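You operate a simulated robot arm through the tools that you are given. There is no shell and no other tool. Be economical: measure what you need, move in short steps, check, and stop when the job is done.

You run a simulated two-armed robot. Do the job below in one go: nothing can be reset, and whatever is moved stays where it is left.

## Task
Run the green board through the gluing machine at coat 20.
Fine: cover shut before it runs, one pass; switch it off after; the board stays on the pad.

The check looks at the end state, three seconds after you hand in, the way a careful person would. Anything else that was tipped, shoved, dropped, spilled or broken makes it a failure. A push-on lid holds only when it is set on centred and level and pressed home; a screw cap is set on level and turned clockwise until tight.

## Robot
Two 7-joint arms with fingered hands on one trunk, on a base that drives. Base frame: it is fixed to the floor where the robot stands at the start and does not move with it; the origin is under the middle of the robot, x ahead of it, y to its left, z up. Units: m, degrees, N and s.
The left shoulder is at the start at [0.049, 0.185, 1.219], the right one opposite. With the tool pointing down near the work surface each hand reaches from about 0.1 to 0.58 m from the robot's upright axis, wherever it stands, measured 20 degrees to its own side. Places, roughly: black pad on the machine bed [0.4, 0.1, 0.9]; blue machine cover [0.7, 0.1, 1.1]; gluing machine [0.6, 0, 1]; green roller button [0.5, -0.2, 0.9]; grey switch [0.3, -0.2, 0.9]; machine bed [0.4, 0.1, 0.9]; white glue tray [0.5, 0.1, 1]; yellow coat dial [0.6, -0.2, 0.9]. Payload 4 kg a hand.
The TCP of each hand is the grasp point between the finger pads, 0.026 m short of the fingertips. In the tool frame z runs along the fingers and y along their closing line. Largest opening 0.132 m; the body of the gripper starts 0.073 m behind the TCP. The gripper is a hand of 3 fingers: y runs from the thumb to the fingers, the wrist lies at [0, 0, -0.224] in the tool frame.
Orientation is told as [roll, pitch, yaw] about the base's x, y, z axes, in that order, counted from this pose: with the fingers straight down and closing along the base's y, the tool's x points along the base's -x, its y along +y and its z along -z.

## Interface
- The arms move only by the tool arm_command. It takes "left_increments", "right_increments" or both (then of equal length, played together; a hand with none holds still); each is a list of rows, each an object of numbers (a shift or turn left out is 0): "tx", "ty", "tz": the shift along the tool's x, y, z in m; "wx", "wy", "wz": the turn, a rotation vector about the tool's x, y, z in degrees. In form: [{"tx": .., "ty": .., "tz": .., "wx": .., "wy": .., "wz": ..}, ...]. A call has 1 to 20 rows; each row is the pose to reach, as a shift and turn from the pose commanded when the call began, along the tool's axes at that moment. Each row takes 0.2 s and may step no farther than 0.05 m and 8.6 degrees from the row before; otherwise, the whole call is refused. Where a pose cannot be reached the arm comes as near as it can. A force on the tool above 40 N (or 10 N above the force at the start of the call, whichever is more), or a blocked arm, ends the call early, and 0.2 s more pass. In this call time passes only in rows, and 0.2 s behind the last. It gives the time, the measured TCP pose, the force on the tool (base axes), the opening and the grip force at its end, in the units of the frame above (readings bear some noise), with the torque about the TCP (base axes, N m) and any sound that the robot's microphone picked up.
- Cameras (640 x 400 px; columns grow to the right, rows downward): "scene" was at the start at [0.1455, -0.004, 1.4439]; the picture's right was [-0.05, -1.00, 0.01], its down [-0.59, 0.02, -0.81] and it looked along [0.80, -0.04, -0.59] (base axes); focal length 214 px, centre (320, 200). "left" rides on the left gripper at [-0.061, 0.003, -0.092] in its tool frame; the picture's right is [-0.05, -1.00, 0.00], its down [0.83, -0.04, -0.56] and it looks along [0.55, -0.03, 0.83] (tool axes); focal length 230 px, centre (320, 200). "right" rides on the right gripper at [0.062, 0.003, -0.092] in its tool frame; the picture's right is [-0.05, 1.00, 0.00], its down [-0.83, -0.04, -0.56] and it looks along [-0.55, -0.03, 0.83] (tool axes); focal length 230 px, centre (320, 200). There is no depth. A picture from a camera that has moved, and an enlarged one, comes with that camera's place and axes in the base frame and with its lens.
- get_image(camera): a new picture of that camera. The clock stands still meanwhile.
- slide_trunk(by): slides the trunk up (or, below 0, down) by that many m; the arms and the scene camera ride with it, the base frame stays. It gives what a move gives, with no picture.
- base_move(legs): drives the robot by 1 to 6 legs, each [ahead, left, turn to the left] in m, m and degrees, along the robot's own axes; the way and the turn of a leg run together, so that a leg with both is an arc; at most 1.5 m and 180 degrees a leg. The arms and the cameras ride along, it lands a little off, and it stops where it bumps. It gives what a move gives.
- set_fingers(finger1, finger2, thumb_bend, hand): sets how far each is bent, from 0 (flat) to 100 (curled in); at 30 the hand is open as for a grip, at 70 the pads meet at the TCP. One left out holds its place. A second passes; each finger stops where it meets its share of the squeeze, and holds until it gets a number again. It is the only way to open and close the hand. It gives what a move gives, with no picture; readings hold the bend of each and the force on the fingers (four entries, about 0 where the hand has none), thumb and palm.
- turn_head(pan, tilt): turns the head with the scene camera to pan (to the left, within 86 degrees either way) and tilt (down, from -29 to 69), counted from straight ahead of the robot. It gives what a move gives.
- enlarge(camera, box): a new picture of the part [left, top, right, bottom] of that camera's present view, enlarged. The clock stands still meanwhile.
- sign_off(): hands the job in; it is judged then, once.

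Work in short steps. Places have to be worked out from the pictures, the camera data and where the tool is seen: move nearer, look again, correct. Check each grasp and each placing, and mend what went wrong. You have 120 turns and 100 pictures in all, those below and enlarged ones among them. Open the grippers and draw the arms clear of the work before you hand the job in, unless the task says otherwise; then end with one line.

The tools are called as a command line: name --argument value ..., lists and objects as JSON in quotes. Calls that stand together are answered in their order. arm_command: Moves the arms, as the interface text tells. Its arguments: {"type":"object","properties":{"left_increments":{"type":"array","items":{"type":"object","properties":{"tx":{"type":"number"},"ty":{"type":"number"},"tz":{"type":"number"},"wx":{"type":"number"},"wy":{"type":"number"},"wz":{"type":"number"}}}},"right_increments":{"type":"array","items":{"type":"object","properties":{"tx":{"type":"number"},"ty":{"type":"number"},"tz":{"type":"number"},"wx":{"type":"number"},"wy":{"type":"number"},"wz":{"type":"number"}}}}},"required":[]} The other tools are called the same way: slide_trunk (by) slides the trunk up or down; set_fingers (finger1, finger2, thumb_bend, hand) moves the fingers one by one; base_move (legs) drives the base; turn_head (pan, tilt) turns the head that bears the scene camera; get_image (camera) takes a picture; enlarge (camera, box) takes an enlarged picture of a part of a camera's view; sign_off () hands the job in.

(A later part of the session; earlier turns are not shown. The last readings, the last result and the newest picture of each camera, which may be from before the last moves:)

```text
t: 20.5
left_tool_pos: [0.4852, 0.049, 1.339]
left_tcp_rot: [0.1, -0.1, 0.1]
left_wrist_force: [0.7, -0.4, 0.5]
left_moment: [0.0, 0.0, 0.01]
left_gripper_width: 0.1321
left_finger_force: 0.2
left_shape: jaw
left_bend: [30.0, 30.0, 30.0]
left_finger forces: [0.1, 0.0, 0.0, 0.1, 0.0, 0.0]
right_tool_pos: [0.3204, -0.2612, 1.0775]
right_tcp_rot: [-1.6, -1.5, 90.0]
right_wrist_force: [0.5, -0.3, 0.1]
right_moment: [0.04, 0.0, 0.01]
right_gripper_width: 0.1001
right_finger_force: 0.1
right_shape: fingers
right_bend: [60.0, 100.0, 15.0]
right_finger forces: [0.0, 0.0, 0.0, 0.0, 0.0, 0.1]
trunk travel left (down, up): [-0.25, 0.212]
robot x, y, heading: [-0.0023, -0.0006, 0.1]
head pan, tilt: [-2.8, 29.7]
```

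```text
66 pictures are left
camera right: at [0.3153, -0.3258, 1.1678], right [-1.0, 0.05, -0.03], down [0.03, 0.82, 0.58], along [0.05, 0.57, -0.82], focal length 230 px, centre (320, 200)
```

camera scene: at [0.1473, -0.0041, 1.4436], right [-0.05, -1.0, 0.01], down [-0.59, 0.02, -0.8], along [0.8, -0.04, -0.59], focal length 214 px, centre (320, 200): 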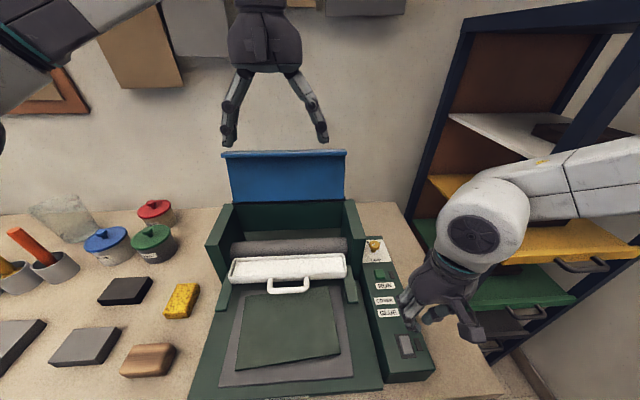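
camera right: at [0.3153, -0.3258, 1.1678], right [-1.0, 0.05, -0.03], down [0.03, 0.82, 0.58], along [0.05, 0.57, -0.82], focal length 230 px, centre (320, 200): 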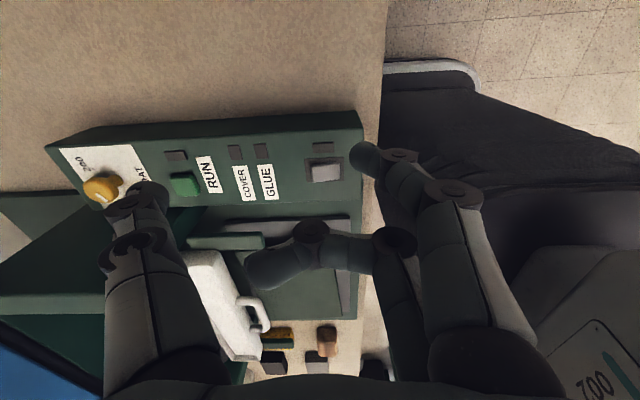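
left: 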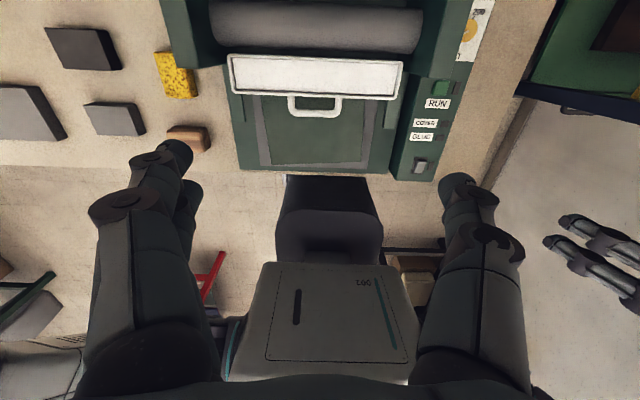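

enlarge --camera "right" --box '[290, 130, 360, 200]'

enlarge --camera "right" --box '[50, 130, 170, 210]'

```text
5.71 times, centred on (325, 165) of right
camera zoom: at [0.3153, -0.3258, 1.1678], right [-1.0, 0.05, -0.03], down [0.03, 0.82, 0.58], along [0.05, 0.57, -0.82], focal length 1315 px, centre (291, 400)
```

zoom: 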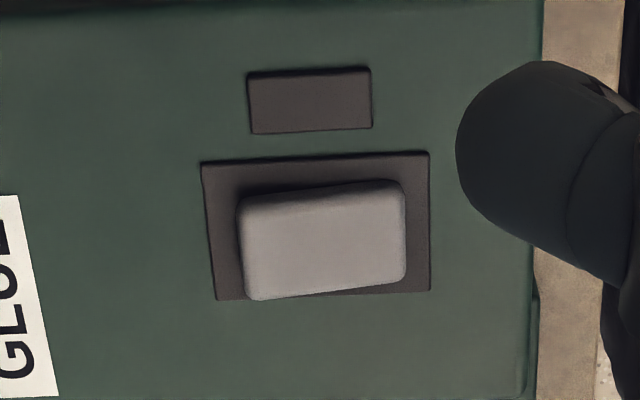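

```text
5.00 times, centred on (110, 170) of right
camera zoom: at [0.3153, -0.3258, 1.1678], right [-1.0, 0.05, -0.03], down [0.03, 0.82, 0.58], along [0.05, 0.57, -0.82], focal length 1150 px, centre (1370, 350)
```

zoom: 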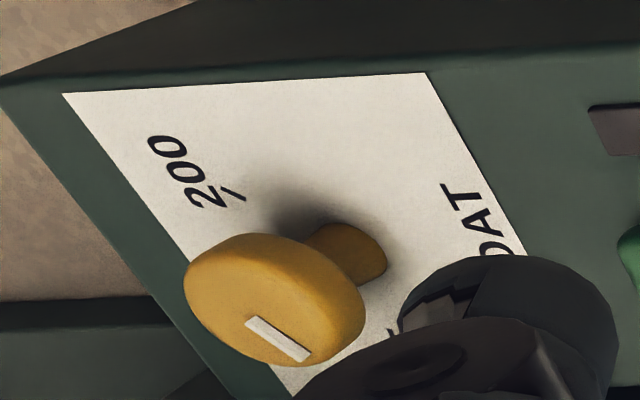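

From the side the rocker's far end is up and its near end down, so the far end must go down. My earlier far presses landed on its very edge. I'll return to yaw 0 and press about 10 mm beyond centre.

arm_command --right_increments '[{"wz": 8.5}, {"wz": 17}, {"wz": 25.5}, {"wz": 34}, {"wz": 42.5}, {"wz": 51}, {"wz": 59.5}, {"wz": 68}, {"wz": 76.5}, {"wz": 85}, {"wz": 90}, {"wz": 90, "tx": -0.038, "ty": -0.02}]'

```text
t: 23.1
left_tool_pos: [0.4894, 0.0515, 1.3368]
left_tcp_rot: [-0.1, 0.0, 0.2]
left_wrist_force: [0.3, 0.5, -0.3]
left_moment: [0.01, 0.04, 0.0]
left_gripper_width: 0.1318
left_finger_force: 0.1
left_shape: jaw
left_bend: [30.0, 30.0, 30.0]
left_finger forces: [0.1, 0.0, 0.0, 0.0, 0.0, 0.0]
right_tool_pos: [0.348, -0.2194, 1.0795]
right_tcp_rot: [1.2, -1.4, -0.3]
right_wrist_force: [0.1, 0.4, 0.1]
right_moment: [0.03, 0.03, 0.0]
right_gripper_width: 0.1
right_finger_force: 0.1
right_shape: fingers
right_bend: [60.0, 100.0, 15.0]
right_finger forces: [0.1, 0.1, 0.1, 0.0, 0.0, 0.1]
trunk travel left (down, up): [-0.25, 0.212]
robot x, y, heading: [-0.0019, -0.0014, 0.0]
head pan, tilt: [-2.8, 29.7]
```

I'll go down onto the spot 10 mm beyond the rocker's centre.

arm_command --right_increments '[{"tx": 0.011, "ty": -0.004, "tz": 0.03}, {"tx": 0.011, "ty": -0.004, "tz": 0.075}, {"tx": 0.011, "ty": -0.004, "tz": 0.1}, {"tx": 0.011, "ty": -0.004, "tz": 0.108}, {"tx": 0.011, "ty": -0.004, "tz": 0.112}, {"tx": 0.011, "ty": -0.004, "tz": 0.115}, {"tx": 0.011, "ty": -0.004, "tz": 0.118}, {"tx": 0.011, "ty": -0.004, "tz": 0.121}, {"tx": 0.011, "ty": -0.004, "tz": 0.125}, {"tx": 0.011, "ty": -0.004, "tz": 0.13}, {"tx": 0.011, "ty": -0.004, "tz": 0.135}]'

enlarge --camera "right" --box '[260, 70, 420, 230]'

```text
t: 24.9
left_tool_pos: [0.4851, 0.0506, 1.339]
left_tcp_rot: [-0.1, -0.1, 0.2]
left_wrist_force: [0.0, 0.3, 0.9]
left_moment: [-0.01, -0.02, -0.01]
left_gripper_width: 0.132
left_finger_force: 0.1
left_shape: jaw
left_bend: [30.0, 30.0, 30.0]
left_finger forces: [0.0, 0.1, 0.1, 0.0, 0.0, 0.0]
right_tool_pos: [0.3376, -0.2185, 0.9635]
right_tcp_rot: [1.6, -2.2, -0.2]
right_wrist_force: [-2.0, 4.6, 30.9]
right_moment: [0.76, 0.52, -0.01]
right_gripper_width: 0.097
right_finger_force: 15.3
right_shape: fingers
right_bend: [70.0, 100.0, 15.0]
right_finger forces: [30.3, 0.1, 0.0, 0.1, 0.0, 0.0]
trunk travel left (down, up): [-0.25, 0.212]
robot x, y, heading: [0.0004, 0.0054, 0.2]
head pan, tilt: [-2.8, 29.7]
stopped in row 8 (right hand): the force on the tool passed its limit (the readings are from after the stop); the commanded pose is now the measured one
```

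```text
2.50 times, centred on (340, 150) of right
camera zoom: at [0.2721, -0.2181, 1.0536], right [0.05, 1.0, 0.03], down [0.81, -0.06, 0.58], along [0.59, -0.01, -0.81], focal length 575 px, centre (270, 325)
```

zoom: 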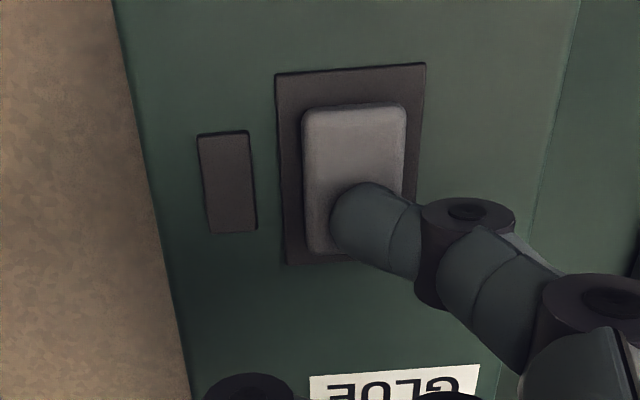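

I'm pressing the far half at 30 N. I'll release straight up and check whether the rocker's state changed.

arm_command --right_increments '[{"tz": -0.04}, {"tz": -0.08}, {"tz": -0.08, "ty": -0.04}]'

enlarge --camera "right" --box '[300, 60, 420, 170]'

enlarge --camera "left" --box '[390, 80, 450, 190]'

```text
t: 25.6
left_tool_pos: [0.4871, 0.0469, 1.3384]
left_tcp_rot: [0.0, -0.1, 0.1]
left_wrist_force: [-1.0, -0.9, 0.4]
left_moment: [0.04, 0.01, 0.03]
left_gripper_width: 0.1319
left_finger_force: 0.0
left_shape: jaw
left_bend: [30.0, 30.0, 30.0]
left_finger forces: [0.0, 0.0, 0.1, 0.1, 0.0, 0.1]
right_tool_pos: [0.3365, -0.2661, 1.0362]
right_tcp_rot: [1.8, -1.8, -0.1]
right_wrist_force: [-0.3, 0.1, 0.2]
right_moment: [0.02, -0.01, 0.0]
right_gripper_width: 0.1002
right_finger_force: 0.1
right_shape: fingers
right_bend: [60.0, 100.0, 15.0]
right_finger forces: [0.1, 0.1, 0.1, 0.1, 0.1, 0.0]
trunk travel left (down, up): [-0.25, 0.212]
robot x, y, heading: [-0.0011, 0.0011, 0.2]
head pan, tilt: [-2.8, 29.7]
```

```text
3.64 times, centred on (360, 115) of right
camera zoom: at [0.2719, -0.2649, 1.127], right [0.05, 1.0, 0.03], down [0.81, -0.06, 0.58], along [0.58, -0.01, -0.81], focal length 837 px, centre (174, 509)
```

zoom: 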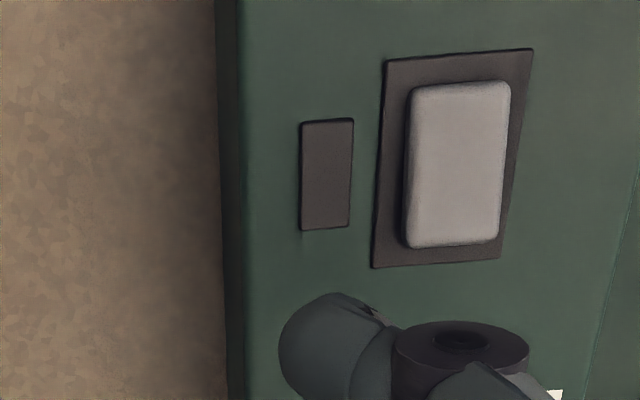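

```text
3.64 times, centred on (420, 135) of left
camera zoom: at [0.5481, 0.0507, 1.4313], right [0.05, -1.0, 0.0], down [-0.83, -0.05, 0.55], along [-0.55, -0.03, -0.83], focal length 837 px, centre (-44, 436)
```

zoom: 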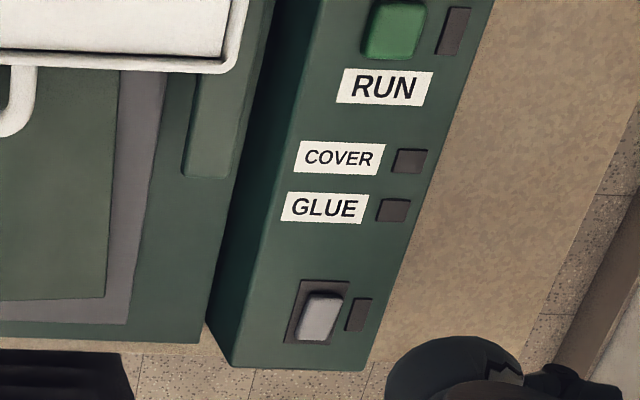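

The switch still seems unchanged. I'll enlarge it more in the left camera to judge the tilt from the far side.

enlarge --camera "left" --box '[408, 155, 438, 180]'

enlarge --camera "scene" --box '[390, 325, 430, 365]'

```text
16.00 times, centred on (423, 168) of left
camera zoom: at [0.5481, 0.0507, 1.4313], right [0.05, -1.0, 0.0], down [-0.83, -0.05, 0.55], along [-0.55, -0.03, -0.83], focal length 3681 px, centre (-1328, 720)
```

zoom: 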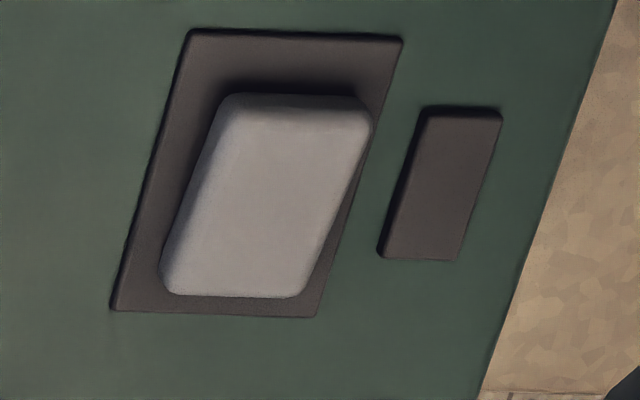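

```text
10.00 times, centred on (410, 345) of scene
camera zoom: at [0.1457, -0.0057, 1.4438], right [-0.05, -1.0, 0.0], down [-0.59, 0.02, -0.81], along [0.8, -0.04, -0.59], focal length 2145 px, centre (-580, -1250)
```

zoom: 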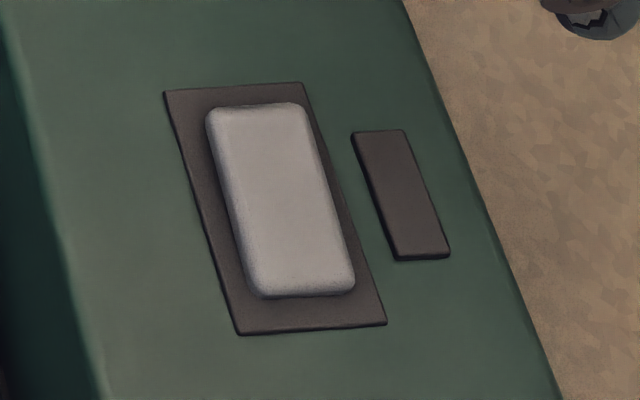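

The far end is clearly up. I'll press 13 mm beyond centre and watch the rocker from the left camera while it's held.

arm_command --right_increments '[{"tx": -0.003, "ty": 0.044}, {"tx": -0.003, "ty": 0.044, "tz": 0.045}, {"tx": -0.003, "ty": 0.044, "tz": 0.06}, {"tx": -0.003, "ty": 0.044, "tz": 0.066}, {"tx": -0.003, "ty": 0.044, "tz": 0.07}, {"tx": -0.003, "ty": 0.044, "tz": 0.074}, {"tx": -0.003, "ty": 0.044, "tz": 0.078}, {"tx": -0.003, "ty": 0.044, "tz": 0.082}]'

enlarge --camera "left" --box '[403, 150, 443, 185]'

enlarge --camera "right" --box '[260, 70, 420, 230]'

```text
t: 27.4
left_tool_pos: [0.485, 0.0548, 1.3409]
left_tcp_rot: [-0.1, -0.1, 0.2]
left_wrist_force: [-0.5, 0.6, -0.5]
left_moment: [0.02, 0.0, 0.03]
left_gripper_width: 0.1321
left_finger_force: 0.2
left_shape: jaw
left_bend: [30.0, 30.0, 30.0]
left_finger forces: [0.0, 0.1, 0.0, 0.0, 0.0, 0.0]
right_tool_pos: [0.3413, -0.2137, 0.9612]
right_tcp_rot: [1.7, -2.4, -0.4]
right_wrist_force: [7.9, 6.3, 38.8]
right_moment: [1.0, 0.33, -0.28]
right_gripper_width: 0.0973
right_finger_force: 20.1
right_shape: fingers
right_bend: [72.0, 100.0, 15.0]
right_finger forces: [39.7, 0.1, 0.1, 0.1, 0.0, 0.0]
trunk travel left (down, up): [-0.25, 0.212]
robot x, y, heading: [-0.0011, 0.0016, 0.0]
head pan, tilt: [-2.8, 29.7]
```

```text
11.43 times, centred on (423, 168) of left
camera zoom: at [0.5464, 0.0562, 1.4327], right [0.05, -1.0, 0.0], down [-0.83, -0.04, 0.55], along [-0.55, -0.03, -0.83], focal length 2629 px, centre (-857, 571)
```

zoom: 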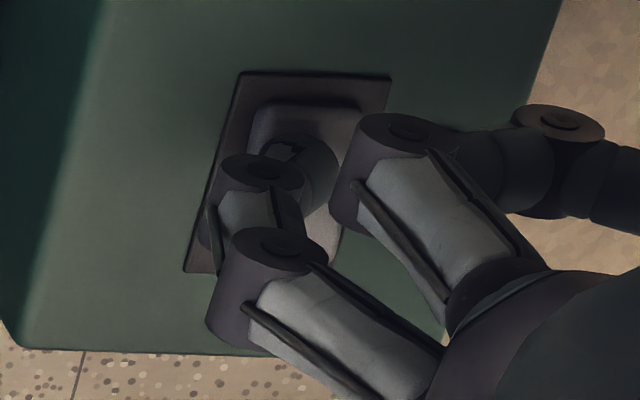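

```text
2.50 times, centred on (340, 150) of right
camera zoom: at [0.2766, -0.2133, 1.0519], right [0.06, 1.0, 0.03], down [0.81, -0.06, 0.59], along [0.59, -0.01, -0.81], focal length 575 px, centre (270, 325)
```

zoom: 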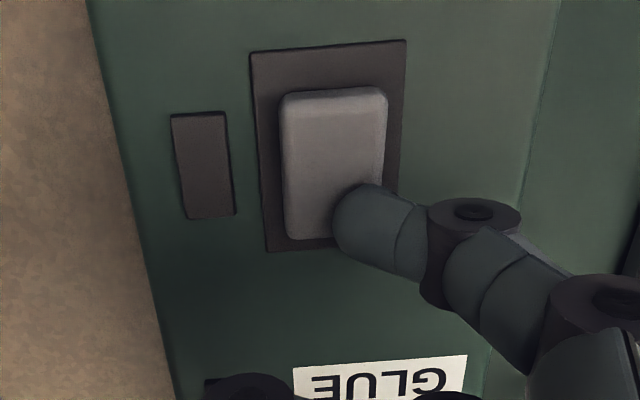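

From the left camera the contact is only about 4 mm beyond centre, so the tip's true x offset is about -0.018. I'll lift, move to TCP x = 0.353, and press to near 40 N.

arm_command --right_increments '[{"tz": -0.025}, {"tz": -0.025, "tx": -0.011, "ty": -0.002}, {"tz": -0.01, "tx": -0.011, "ty": -0.002}, {"tz": -0.006, "tx": -0.011, "ty": -0.002}, {"tz": -0.002, "tx": -0.011, "ty": -0.002}, {"tz": 0.001, "tx": -0.011, "ty": -0.002}, {"tz": 0.004, "tx": -0.011, "ty": -0.002}, {"tz": 0.007, "tx": -0.011, "ty": -0.002}, {"tz": 0.01, "tx": -0.011, "ty": -0.002}]'

enlarge --camera "left" --box '[403, 150, 443, 185]'

enlarge --camera "right" --box '[260, 70, 420, 230]'

```text
t: 29.4
left_tool_pos: [0.4876, 0.0485, 1.337]
left_tcp_rot: [0.1, -0.1, 0.1]
left_wrist_force: [-0.5, -1.0, -0.5]
left_moment: [-0.02, 0.03, -0.01]
left_gripper_width: 0.1317
left_finger_force: 0.1
left_shape: jaw
left_bend: [30.0, 30.0, 30.0]
left_finger forces: [0.0, 0.0, 0.0, 0.0, 0.1, 0.0]
right_tool_pos: [0.3514, -0.2226, 0.947]
right_tcp_rot: [1.2, -1.5, -0.1]
right_wrist_force: [0.6, -3.4, 13.6]
right_moment: [0.14, 0.21, 0.02]
right_gripper_width: 0.0789
right_finger_force: 6.3
right_shape: fingers
right_bend: [77.0, 100.0, 15.0]
right_finger forces: [13.9, 0.1, 0.0, 0.0, 0.1, 0.0]
trunk travel left (down, up): [-0.25, 0.212]
robot x, y, heading: [-0.0008, 0.0013, 0.1]
head pan, tilt: [-2.8, 29.7]
```

```text
11.43 times, centred on (423, 168) of left
camera zoom: at [0.5487, 0.0521, 1.4305], right [0.05, -1.0, 0.0], down [-0.83, -0.04, 0.56], along [-0.55, -0.03, -0.83], focal length 2629 px, centre (-857, 571)
```

zoom: 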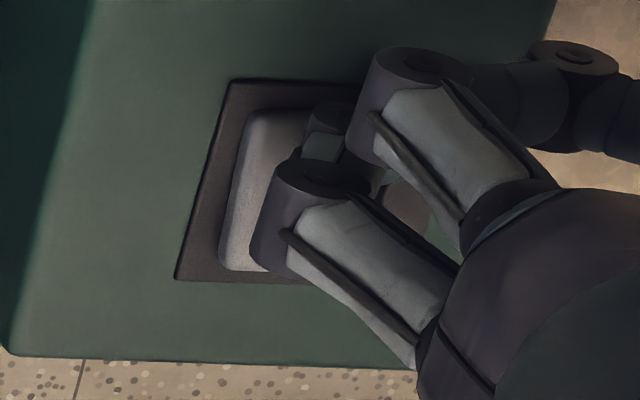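

```text
2.50 times, centred on (340, 150) of right
camera zoom: at [0.2865, -0.2213, 1.038], right [0.05, 1.0, 0.02], down [0.82, -0.06, 0.58], along [0.58, -0.01, -0.82], focal length 575 px, centre (270, 325)
```

zoom: 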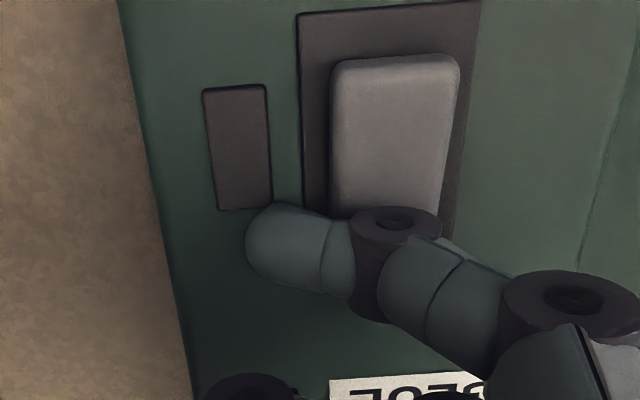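

The bent finger slid off sideways. A straighter finger will push axially, so I'll lift, set finger1 to 35, and find its tip again.

arm_command --right_increments '[{"tz": -0.035}, {"tz": -0.06}, {"tz": -0.06, "ty": -0.038}]'

set_fingers --hand "right" --finger1 35

get_image --camera "right"

enlarge --camera "left" --box '[383, 130, 463, 195]'

```text
t: 30.2
left_tool_pos: [0.4856, 0.0474, 1.3379]
left_tcp_rot: [0.2, 0.0, 0.1]
left_wrist_force: [0.4, 0.0, 0.8]
left_moment: [0.01, 0.01, 0.01]
left_gripper_width: 0.1319
left_finger_force: 0.1
left_shape: jaw
left_bend: [30.0, 30.0, 30.0]
left_finger forces: [0.0, 0.0, 0.1, 0.0, 0.0, 0.1]
right_tool_pos: [0.3499, -0.2603, 1.0086]
right_tcp_rot: [1.6, -1.7, -0.2]
right_wrist_force: [-0.6, -0.1, 0.8]
right_moment: [0.04, -0.01, 0.02]
right_gripper_width: 0.0994
right_finger_force: 0.1
right_shape: fingers
right_bend: [60.0, 100.0, 15.0]
right_finger forces: [0.0, 0.0, 0.0, 0.1, 0.1, 0.0]
trunk travel left (down, up): [-0.25, 0.212]
robot x, y, heading: [-0.0013, 0.0004, -0.1]
head pan, tilt: [-2.8, 29.7]
```

```text
t: 31.2
left_tool_pos: [0.4864, 0.0492, 1.3389]
left_tcp_rot: [0.0, 0.0, 0.1]
left_wrist_force: [-0.5, -0.5, -0.7]
left_moment: [-0.01, 0.02, 0.02]
left_gripper_width: 0.1318
left_finger_force: 0.1
left_shape: jaw
left_bend: [30.0, 30.0, 30.0]
left_finger forces: [0.0, 0.0, 0.0, 0.0, 0.1, 0.1]
right_tool_pos: [0.3495, -0.2583, 1.0096]
right_tcp_rot: [1.5, -1.9, -0.2]
right_wrist_force: [0.6, -0.6, 0.2]
right_moment: [0.0, -0.02, -0.03]
right_gripper_width: 0.141
right_finger_force: 0.1
right_shape: fingers
right_bend: [35.0, 100.0, 15.0]
right_finger forces: [0.0, 0.0, 0.0, 0.0, 0.1, 0.1]
trunk travel left (down, up): [-0.25, 0.212]
robot x, y, heading: [-0.0018, 0.0051, 0.3]
head pan, tilt: [-2.8, 29.7]
```

```text
54 pictures are left
camera right: at [0.2857, -0.258, 1.0995], right [0.05, 1.0, 0.03], down [0.81, -0.06, 0.58], along [0.58, -0.01, -0.81], focal length 230 px, centre (320, 200)
```

right: 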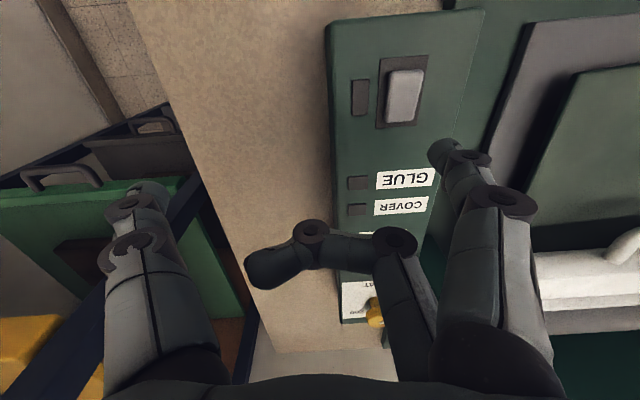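

```text
6.15 times, centred on (423, 162) of left
camera zoom: at [0.5479, 0.0533, 1.4315], right [0.05, -1.0, 0.0], down [-0.83, -0.05, 0.55], along [-0.55, -0.03, -0.83], focal length 1416 px, centre (-314, 431)
```

zoom: 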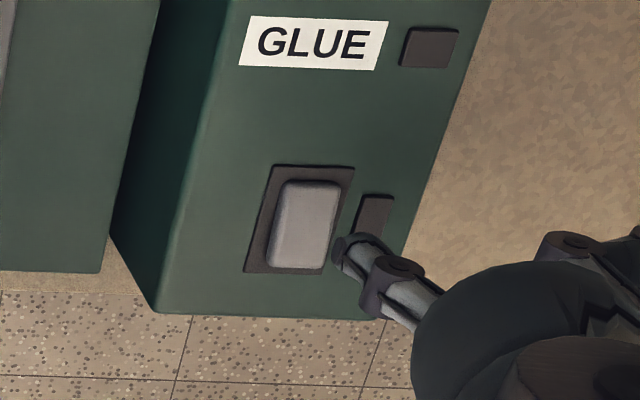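

The rocker's tilt looks different now, with the near end up, so it seems to have flipped. I'll enlarge the lamps.

enlarge --camera "right" --box '[320, 40, 460, 230]'

enlarge --camera "left" --box '[403, 65, 453, 185]'

```text
2.11 times, centred on (390, 135) of right
camera zoom: at [0.2857, -0.258, 1.0995], right [0.05, 1.0, 0.03], down [0.81, -0.06, 0.58], along [0.58, -0.01, -0.81], focal length 484 px, centre (173, 337)
```

zoom: 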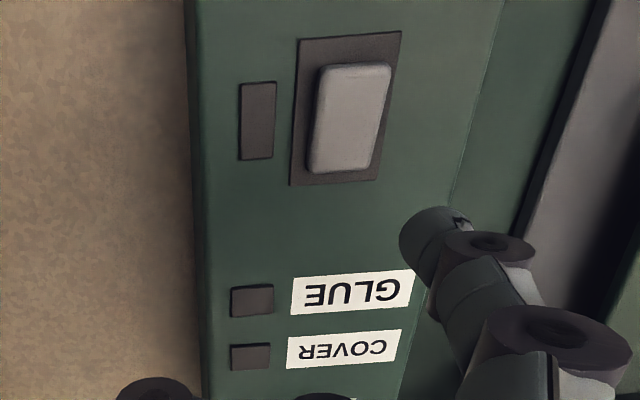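

```text
3.33 times, centred on (428, 125) of left
camera zoom: at [0.5479, 0.0533, 1.4315], right [0.05, -1.0, 0.0], down [-0.83, -0.05, 0.55], along [-0.55, -0.03, -0.83], focal length 767 px, centre (-40, 450)
```

zoom: 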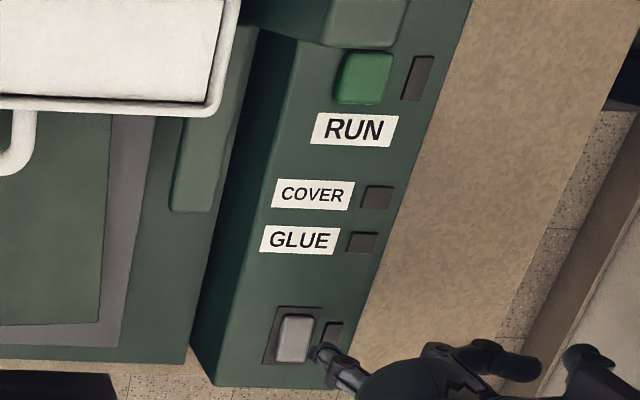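

The rocker is now near end up, but it may not be fully latched. I'll press the far end once more with the straight finger to seat it.

arm_command --right_increments '[{"tx": 0.008, "ty": -0.01}, {"tx": 0.008, "ty": -0.01, "tz": 0.035}, {"tx": 0.008, "ty": -0.01, "tz": 0.045}, {"tx": 0.008, "ty": -0.01, "tz": 0.05}, {"tx": 0.008, "ty": -0.01, "tz": 0.053}, {"tx": 0.008, "ty": -0.01, "tz": 0.056}, {"tx": 0.008, "ty": -0.01, "tz": 0.059}, {"tx": 0.008, "ty": -0.01, "tz": 0.062}, {"tx": 0.008, "ty": -0.01, "tz": 0.065}]'

enlarge --camera "left" --box '[393, 120, 453, 185]'

```text
t: 32.9
left_tool_pos: [0.4838, 0.0502, 1.3401]
left_tcp_rot: [0.0, -0.2, 0.1]
left_wrist_force: [-0.9, 0.1, -0.3]
left_moment: [-0.01, -0.01, 0.01]
left_gripper_width: 0.1318
left_finger_force: 0.0
left_shape: jaw
left_bend: [30.0, 30.0, 30.0]
left_finger forces: [0.0, 0.0, 0.0, 0.1, 0.0, 0.0]
right_tool_pos: [0.3454, -0.2661, 0.9535]
right_tcp_rot: [1.6, -2.4, -0.2]
right_wrist_force: [-2.7, -6.8, 26.9]
right_moment: [1.93, 0.32, 0.24]
right_gripper_width: 0.1498
right_finger_force: 13.1
right_shape: fingers
right_bend: [35.0, 100.0, 15.0]
right_finger forces: [26.1, 0.0, 0.1, 0.0, 0.1, 0.1]
trunk travel left (down, up): [-0.25, 0.212]
robot x, y, heading: [-0.0012, 0.0033, 0.1]
head pan, tilt: [-2.8, 29.7]
stopped in row 7 (right hand): the force on the tool passed its limit (the readings are from after the stop); the commanded pose is now the measured one
```

```text
6.15 times, centred on (423, 152) of left
camera zoom: at [0.5451, 0.0528, 1.4327], right [0.05, -1.0, 0.0], down [-0.83, -0.04, 0.55], along [-0.55, -0.03, -0.83], focal length 1416 px, centre (-314, 492)
```

zoom: 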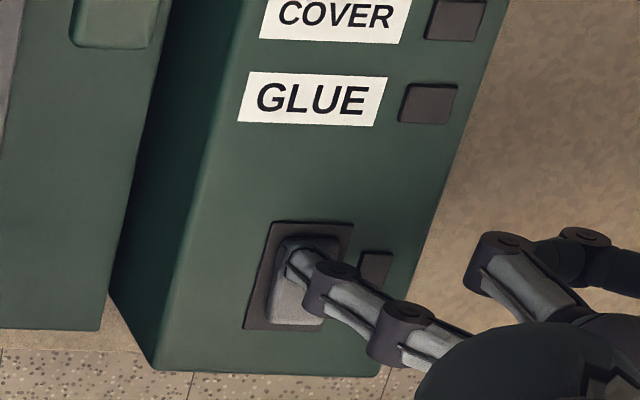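

The straight finger presses solidly near the far end. I'll lift and look.

arm_command --right_increments '[{"tz": -0.03}, {"tz": -0.05}, {"tz": -0.05, "ty": -0.03}]'

enlarge --camera "left" --box '[393, 120, 453, 185]'

```text
t: 33.6
left_tool_pos: [0.4872, 0.0487, 1.3376]
left_tcp_rot: [0.0, 0.0, 0.1]
left_wrist_force: [-0.1, -0.3, 0.1]
left_moment: [0.03, -0.02, 0.0]
left_gripper_width: 0.132
left_finger_force: 0.0
left_shape: jaw
left_bend: [30.0, 30.0, 30.0]
left_finger forces: [0.0, 0.0, 0.0, 0.0, 0.0, 0.1]
right_tool_pos: [0.3442, -0.2992, 1.0012]
right_tcp_rot: [1.5, -2.0, -0.2]
right_wrist_force: [-0.1, 0.2, -0.2]
right_moment: [0.04, -0.01, -0.01]
right_gripper_width: 0.1418
right_finger_force: 0.0
right_shape: fingers
right_bend: [35.0, 100.0, 15.0]
right_finger forces: [0.1, 0.0, 0.1, 0.0, 0.0, 0.0]
trunk travel left (down, up): [-0.25, 0.212]
robot x, y, heading: [0.0038, 0.0023, -0.3]
head pan, tilt: [-2.8, 29.7]
```

```text
6.15 times, centred on (423, 152) of left
camera zoom: at [0.5483, 0.0517, 1.4313], right [0.05, -1.0, 0.0], down [-0.83, -0.05, 0.55], along [-0.55, -0.03, -0.83], focal length 1416 px, centre (-314, 492)
```

zoom: 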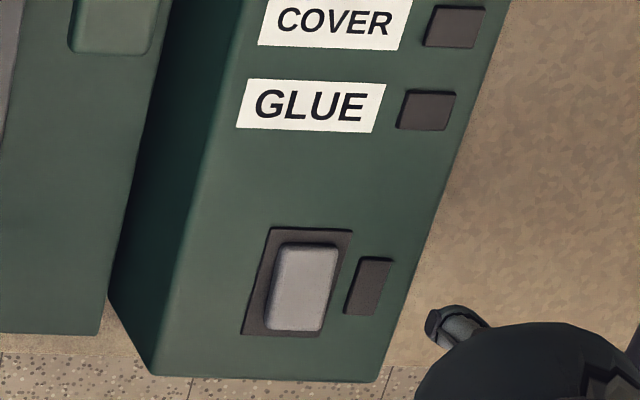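

The far end is now down, but the lamps stay dark. I'll press the near end the same way for comparison.

arm_command --right_increments '[{"tx": 0.027, "ty": 0.03}, {"tx": 0.027, "ty": 0.03, "tz": 0.025}, {"tx": 0.027, "ty": 0.03, "tz": 0.035}, {"tx": 0.027, "ty": 0.03, "tz": 0.04}, {"tx": 0.027, "ty": 0.03, "tz": 0.044}, {"tx": 0.027, "ty": 0.03, "tz": 0.047}, {"tx": 0.027, "ty": 0.03, "tz": 0.05}, {"tx": 0.027, "ty": 0.03, "tz": 0.053}, {"tx": 0.027, "ty": 0.03, "tz": 0.056}]'

enlarge --camera "left" --box '[393, 120, 453, 185]'

```text
t: 35.3
left_tool_pos: [0.4836, 0.0507, 1.3384]
left_tcp_rot: [0.0, -0.2, 0.1]
left_wrist_force: [0.2, 0.2, 0.2]
left_moment: [0.02, -0.01, 0.0]
left_gripper_width: 0.1318
left_finger_force: 0.0
left_shape: jaw
left_bend: [30.0, 30.0, 30.0]
left_finger forces: [0.0, 0.1, 0.0, 0.0, 0.0, 0.0]
right_tool_pos: [0.317, -0.2665, 0.9525]
right_tcp_rot: [1.5, -2.3, -0.1]
right_wrist_force: [-4.2, -7.2, 27.3]
right_moment: [1.84, 0.35, 0.38]
right_gripper_width: 0.1487
right_finger_force: 13.7
right_shape: fingers
right_bend: [37.0, 100.0, 15.0]
right_finger forces: [27.0, 0.0, 0.0, 0.1, 0.0, 0.0]
trunk travel left (down, up): [-0.25, 0.212]
robot x, y, heading: [-0.0001, 0.0015, 0.0]
head pan, tilt: [-2.8, 29.7]
stopped in row 8 (right hand): the force on the tool passed its limit (the readings are from after the stop); the commanded pose is now the measured one
```

```text
6.15 times, centred on (423, 152) of left
camera zoom: at [0.5451, 0.0528, 1.4326], right [0.05, -1.0, 0.0], down [-0.83, -0.04, 0.55], along [-0.55, -0.03, -0.83], focal length 1416 px, centre (-314, 492)
```

zoom: 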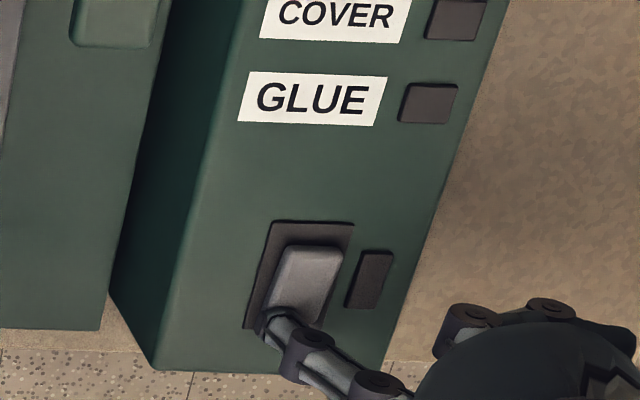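

Both rocker states leave the lamps dark, so there may be no mains. I'll lift the hand away and look around for a plug, socket or isolator.

arm_command --right_increments '[{"tz": -0.04}, {"tz": -0.08}, {"tz": -0.12, "ty": -0.04}, {"tz": -0.16, "ty": -0.08}]'

turn_head --pan -40 --tilt 35

get_image --camera "scene"

turn_head --pan 35 --tilt 20

get_image --camera "scene"

enlarge --camera "left" --box '[408, 65, 458, 185]'

```text
refused: row 3 steps farther than a row can; nothing moved
```

```text
t: 36.3
left_tool_pos: [0.4841, 0.0499, 1.339]
left_tcp_rot: [-0.1, 0.0, 0.2]
left_wrist_force: [-0.1, 0.3, -0.3]
left_moment: [-0.03, 0.0, 0.03]
left_gripper_width: 0.1319
left_finger_force: 0.0
left_shape: jaw
left_bend: [30.0, 30.0, 30.0]
left_finger forces: [0.0, 0.1, 0.1, 0.0, 0.0, 0.0]
right_tool_pos: [0.3166, -0.2667, 0.9513]
right_tcp_rot: [1.6, -2.3, -0.2]
right_wrist_force: [-4.8, -9.5, 36.0]
right_moment: [2.46, 0.44, 0.4]
right_gripper_width: 0.1492
right_finger_force: 17.9
right_shape: fingers
right_bend: [36.0, 100.0, 15.0]
right_finger forces: [36.0, 0.0, 0.0, 0.0, 0.1, 0.1]
trunk travel left (down, up): [-0.25, 0.212]
robot x, y, heading: [-0.0011, 0.0012, -0.0]
head pan, tilt: [-40.0, 35.0]
```

```text
47 pictures are left
camera scene: at [0.1188, -0.0558, 1.4387], right [-0.64, -0.77, 0.07], down [-0.53, 0.37, -0.76], along [0.56, -0.53, -0.64], focal length 214 px, centre (320, 200)
```

scene: 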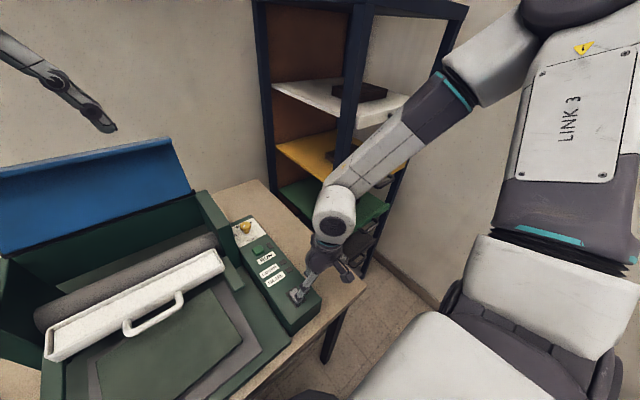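

```text
t: 37.8
left_tool_pos: [0.4836, 0.0498, 1.34]
left_tcp_rot: [0.0, -0.1, 0.1]
left_wrist_force: [0.0, -0.2, 0.0]
left_moment: [0.0, -0.02, 0.01]
left_gripper_width: 0.1318
left_finger_force: 0.0
left_shape: jaw
left_bend: [30.0, 30.0, 30.0]
left_finger forces: [0.1, 0.0, 0.0, 0.0, 0.1, 0.0]
right_tool_pos: [0.3167, -0.2673, 0.9515]
right_tcp_rot: [1.7, -2.3, -0.2]
right_wrist_force: [-3.7, -11.1, 36.4]
right_moment: [2.53, 0.43, 0.38]
right_gripper_width: 0.1495
right_finger_force: 18.8
right_shape: fingers
right_bend: [37.0, 100.0, 15.0]
right_finger forces: [37.0, 0.0, 0.0, 0.0, 0.0, 0.0]
trunk travel left (down, up): [-0.25, 0.212]
robot x, y, heading: [-0.0023, -0.0012, -0.1]
head pan, tilt: [35.0, 20.0]
```

```text
46 pictures are left
camera scene: at [0.1301, 0.0541, 1.4614], right [0.57, -0.82, -0.07], down [-0.39, -0.2, -0.9], along [0.73, 0.54, -0.43], focal length 214 px, centre (320, 200)
```

scene: 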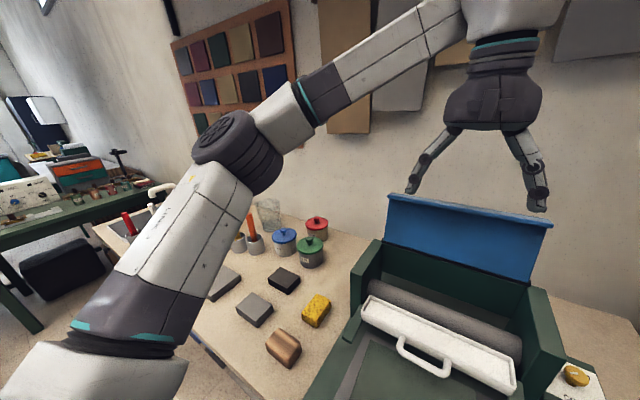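

```text
3.33 times, centred on (433, 125) of left
camera zoom: at [0.5451, 0.0527, 1.4326], right [0.05, -1.0, 0.0], down [-0.83, -0.04, 0.55], along [-0.55, -0.03, -0.83], focal length 767 px, centre (-57, 450)
```

zoom: 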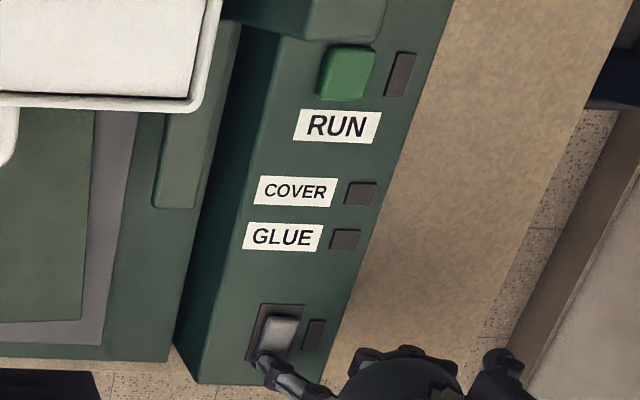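

No plug is visible. The rocker is now in its original position with the near end down, presumably off. I'll do the mechanical work first with it off, then power on and check the lamps. First I'll lift the right hand and use its camera to look into the machine from the front.

arm_command --right_increments '[{"tz": -0.045}, {"tz": -0.09}, {"tz": -0.13}, {"tz": -0.13, "ty": 0.045, "tx": 0.02}, {"tz": -0.13, "ty": 0.09, "tx": 0.04}, {"tz": -0.13, "ty": 0.135, "tx": 0.06}, {"tz": -0.13, "ty": 0.18, "tx": 0.07}, {"tz": -0.13, "ty": 0.22, "tx": 0.07}, {"tz": -0.13, "ty": 0.26, "tx": 0.07}]'

get_image --camera "right"

turn_head --pan -5 --tilt 35

enlarge --camera "scene" --box '[200, 100, 420, 300]'

```text
t: 39.8
left_tool_pos: [0.4851, 0.0503, 1.3389]
left_tcp_rot: [0.1, -0.2, 0.2]
left_wrist_force: [-0.6, 0.2, -0.1]
left_moment: [0.02, 0.01, -0.02]
left_gripper_width: 0.1318
left_finger_force: 0.2
left_shape: jaw
left_bend: [30.0, 30.0, 30.0]
left_finger forces: [0.1, 0.1, 0.0, 0.1, 0.1, 0.0]
right_tool_pos: [0.2594, -0.0613, 1.0987]
right_tcp_rot: [1.7, -2.1, -0.1]
right_wrist_force: [0.4, -0.1, 0.2]
right_moment: [0.01, 0.05, -0.04]
right_gripper_width: 0.1417
right_finger_force: 0.0
right_shape: fingers
right_bend: [35.0, 100.0, 15.0]
right_finger forces: [0.1, 0.0, 0.0, 0.1, 0.1, 0.0]
right hand out of reach, approached as far as the arm can: row 8, 9
trunk travel left (down, up): [-0.25, 0.212]
robot x, y, heading: [0.0002, 0.0007, -0.0]
head pan, tilt: [35.0, 20.0]
```

```text
44 pictures are left
camera right: at [0.1948, -0.0614, 1.1886], right [0.05, 1.0, 0.03], down [0.81, -0.06, 0.58], along [0.59, -0.01, -0.81], focal length 230 px, centre (320, 200)
```

right: 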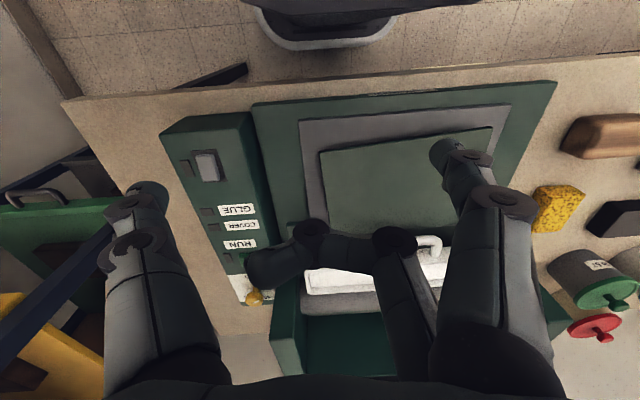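

```text
t: 40.8
left_tool_pos: [0.4857, 0.05, 1.3384]
left_tcp_rot: [-0.1, 0.0, 0.1]
left_wrist_force: [-0.7, -0.2, -0.6]
left_moment: [-0.02, 0.01, -0.02]
left_gripper_width: 0.1319
left_finger_force: 0.1
left_shape: jaw
left_bend: [30.0, 30.0, 30.0]
left_finger forces: [0.1, 0.1, 0.0, 0.1, 0.1, 0.0]
right_tool_pos: [0.2612, -0.0607, 1.0979]
right_tcp_rot: [1.5, -2.0, -0.1]
right_wrist_force: [-0.4, 0.5, 0.6]
right_moment: [-0.04, 0.0, 0.0]
right_gripper_width: 0.1416
right_finger_force: 0.1
right_shape: fingers
right_bend: [35.0, 100.0, 15.0]
right_finger forces: [0.1, 0.1, 0.0, 0.0, 0.0, 0.1]
trunk travel left (down, up): [-0.25, 0.212]
robot x, y, heading: [0.0025, -0.0008, 0.4]
head pan, tilt: [-5.0, 35.0]
```

```text
2.00 times, centred on (310, 200) of scene
camera zoom: at [0.1414, -0.0065, 1.4361], right [-0.08, -1.0, 0.01], down [-0.66, 0.05, -0.75], along [0.74, -0.07, -0.66], focal length 429 px, centre (340, 200)
```

zoom: 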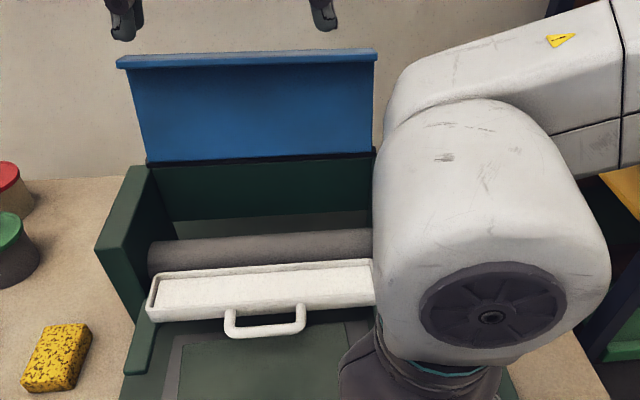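

The cover leans back with its top near (0.81, 1.15), so I'll come to it later. Next I'll take the right hand over the dial and yaw 90° so the fingers clear the machine's cheek (y≈-0.145).

arm_command --right_increments '[{"tx": -0.0, "ty": -0.045}, {"tx": -0.02, "ty": -0.085}, {"tx": -0.04, "ty": -0.13, "tz": -0.01}, {"tx": -0.07, "ty": -0.165, "tz": -0.01}, {"tx": -0.1, "ty": -0.2, "tz": -0.01, "wx": 1.7, "wy": 2.1}, {"tx": -0.14, "ty": -0.22, "tz": -0.01, "wx": 1.7, "wy": 2.1}, {"tx": -0.185, "ty": -0.22, "tz": -0.01, "wx": 1.7, "wy": 2.1}, {"tx": -0.23, "ty": -0.22, "tz": -0.01, "wx": 1.7, "wy": 2.1}]'

set_fingers --hand "right" --finger1 40 --finger2 40 --thumb_bend 40

arm_command --right_increments '[{"wz": -8.5}, {"wz": -17}, {"wz": -25.5}, {"wz": -34}, {"wz": -42.5}, {"wz": -51}, {"wz": -59.5}, {"wz": -68}, {"wz": -76.5}, {"wz": -85}, {"wz": -90}]'

```text
refused: row 3 steps farther than a row can; nothing moved
```

```text
t: 41.8
left_tool_pos: [0.4857, 0.0488, 1.3389]
left_tcp_rot: [0.0, 0.1, 0.1]
left_wrist_force: [-0.4, 0.1, -0.5]
left_moment: [-0.04, -0.03, 0.02]
left_gripper_width: 0.1316
left_finger_force: 0.0
left_shape: jaw
left_bend: [30.0, 30.0, 30.0]
left_finger forces: [0.0, 0.1, 0.1, 0.0, 0.0, 0.0]
right_tool_pos: [0.2614, -0.0619, 1.0974]
right_tcp_rot: [1.7, -2.1, -0.2]
right_wrist_force: [-0.6, -0.4, 0.3]
right_moment: [0.04, -0.03, 0.03]
right_gripper_width: 0.1025
right_finger_force: 0.0
right_shape: fingers
right_bend: [40.0, 40.0, 40.0]
right_finger forces: [0.0, 0.0, 0.0, 0.1, 0.0, 0.0]
trunk travel left (down, up): [-0.25, 0.212]
robot x, y, heading: [0.0025, 0.0015, 0.2]
head pan, tilt: [-5.0, 35.0]
```

```text
t: 44.2
left_tool_pos: [0.4853, 0.05, 1.3392]
left_tcp_rot: [-0.1, 0.0, 0.0]
left_wrist_force: [-0.3, 0.6, -0.5]
left_moment: [-0.02, 0.01, -0.01]
left_gripper_width: 0.1319
left_finger_force: 0.0
left_shape: jaw
left_bend: [30.0, 30.0, 30.0]
left_finger forces: [0.0, 0.0, 0.0, 0.1, 0.0, 0.0]
right_tool_pos: [0.2568, -0.0616, 1.1016]
right_tcp_rot: [-2.1, -1.5, 90.1]
right_wrist_force: [-0.3, 0.3, -0.4]
right_moment: [0.0, 0.01, -0.04]
right_gripper_width: 0.1026
right_finger_force: 0.1
right_shape: fingers
right_bend: [40.0, 40.0, 40.0]
right_finger forces: [0.0, 0.1, 0.1, 0.0, 0.0, 0.0]
trunk travel left (down, up): [-0.25, 0.212]
robot x, y, heading: [0.0008, -0.0028, 0.2]
head pan, tilt: [-5.0, 35.0]
```

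Yaw is now 90°. I'll move out toward the dial's right side and level the tilt.

arm_command --right_increments '[{"tx": 0.04}, {"tx": 0.08, "ty": -0.02}, {"tx": 0.115, "ty": -0.05}, {"tx": 0.14, "ty": -0.09, "wx": -1.5, "wy": -2.1}, {"tx": 0.155, "ty": -0.135, "wx": -1.5, "wy": -2.1}, {"tx": 0.155, "ty": -0.18, "wx": -1.5, "wy": -2.1}, {"tx": 0.155, "ty": -0.225, "wx": -1.5, "wy": -2.1}, {"tx": 0.15, "ty": -0.27, "wx": -1.5, "wy": -2.1}]'

get_image --camera "right"

```text
t: 46.0
left_tool_pos: [0.4887, 0.0502, 1.3376]
left_tcp_rot: [0.0, 0.1, 0.1]
left_wrist_force: [-0.2, -0.5, -0.4]
left_moment: [0.02, -0.01, 0.0]
left_gripper_width: 0.1321
left_finger_force: 0.1
left_shape: jaw
left_bend: [30.0, 30.0, 30.0]
left_finger forces: [0.0, 0.0, 0.0, 0.1, 0.1, 0.0]
right_tool_pos: [0.5293, -0.2153, 1.1083]
right_tcp_rot: [-0.5, -3.6, 90.0]
right_wrist_force: [0.7, -0.3, -0.1]
right_moment: [-0.02, 0.03, -0.03]
right_gripper_width: 0.1021
right_finger_force: 0.1
right_shape: fingers
right_bend: [40.0, 40.0, 40.0]
right_finger forces: [0.1, 0.0, 0.0, 0.0, 0.0, 0.0]
trunk travel left (down, up): [-0.25, 0.212]
robot x, y, heading: [-0.0002, 0.0031, -0.0]
head pan, tilt: [-5.0, 35.0]
```

```text
42 pictures are left
camera right: at [0.5249, -0.2832, 1.1964], right [-1.0, 0.05, -0.01], down [0.04, 0.79, 0.61], along [0.04, 0.61, -0.79], focal length 230 px, centre (320, 200)
```

right: 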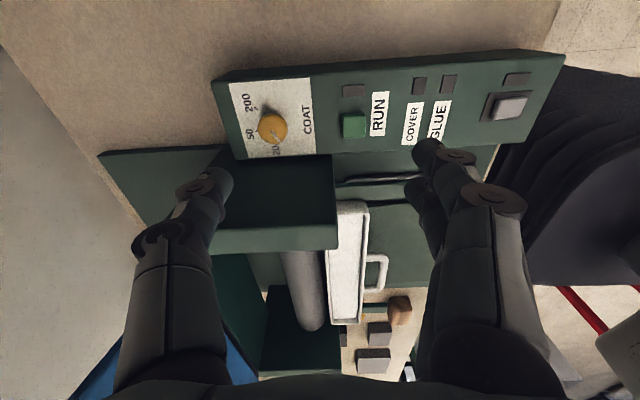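

I'll zoom in on the dial from here.

enlarge --camera "right" --box '[225, 75, 325, 165]'

```text
4.44 times, centred on (275, 120) of right
camera zoom: at [0.5249, -0.2832, 1.1964], right [-1.0, 0.05, -0.01], down [0.04, 0.79, 0.61], along [0.04, 0.61, -0.79], focal length 1022 px, centre (520, 556)
```

zoom: 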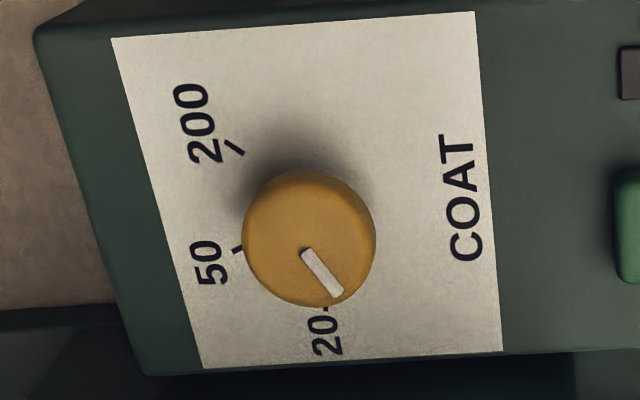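

The dial reads about 123° (from +x toward +y) and the 20 mark sits at about 74°, so I need about 49° clockwise. I'll go above the knob at (0.584, -0.194), level, at yaw 103.

arm_command --right_increments '[{"ty": -0.03, "tx": -0.01, "wy": 3.6, "wx": -0.5}, {"ty": -0.0545, "tx": -0.021, "wy": 3.6, "wx": -0.5, "wz": -6}, {"ty": -0.0545, "tx": -0.021, "wy": 3.6, "wx": -0.5, "wz": -13}]'

get_image --camera "right"

```text
t: 46.8
left_tool_pos: [0.4838, 0.0503, 1.3397]
left_tcp_rot: [0.1, -0.1, 0.1]
left_wrist_force: [-0.2, -0.4, 0.0]
left_moment: [0.04, -0.05, -0.02]
left_gripper_width: 0.1317
left_finger_force: 0.2
left_shape: jaw
left_bend: [30.0, 30.0, 30.0]
left_finger forces: [0.1, 0.1, 0.1, 0.1, 0.1, 0.0]
right_tool_pos: [0.5803, -0.1906, 1.1104]
right_tcp_rot: [-0.6, 0.1, 103.0]
right_wrist_force: [-0.4, 0.0, 0.9]
right_moment: [0.0, 0.02, 0.01]
right_gripper_width: 0.1021
right_finger_force: 0.0
right_shape: fingers
right_bend: [40.0, 40.0, 40.0]
right_finger forces: [0.0, 0.1, 0.1, 0.0, 0.0, 0.0]
trunk travel left (down, up): [-0.25, 0.212]
robot x, y, heading: [-0.0024, -0.0027, 0.4]
head pan, tilt: [-5.0, 35.0]
```

```text
40 pictures are left
camera right: at [0.5898, -0.2524, 1.2026], right [-0.98, -0.17, -0.01], down [-0.15, 0.82, 0.55], along [-0.09, 0.55, -0.83], focal length 230 px, centre (320, 200)
```

right: 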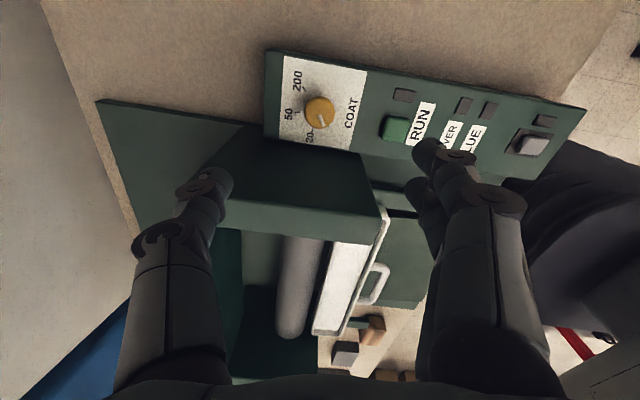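

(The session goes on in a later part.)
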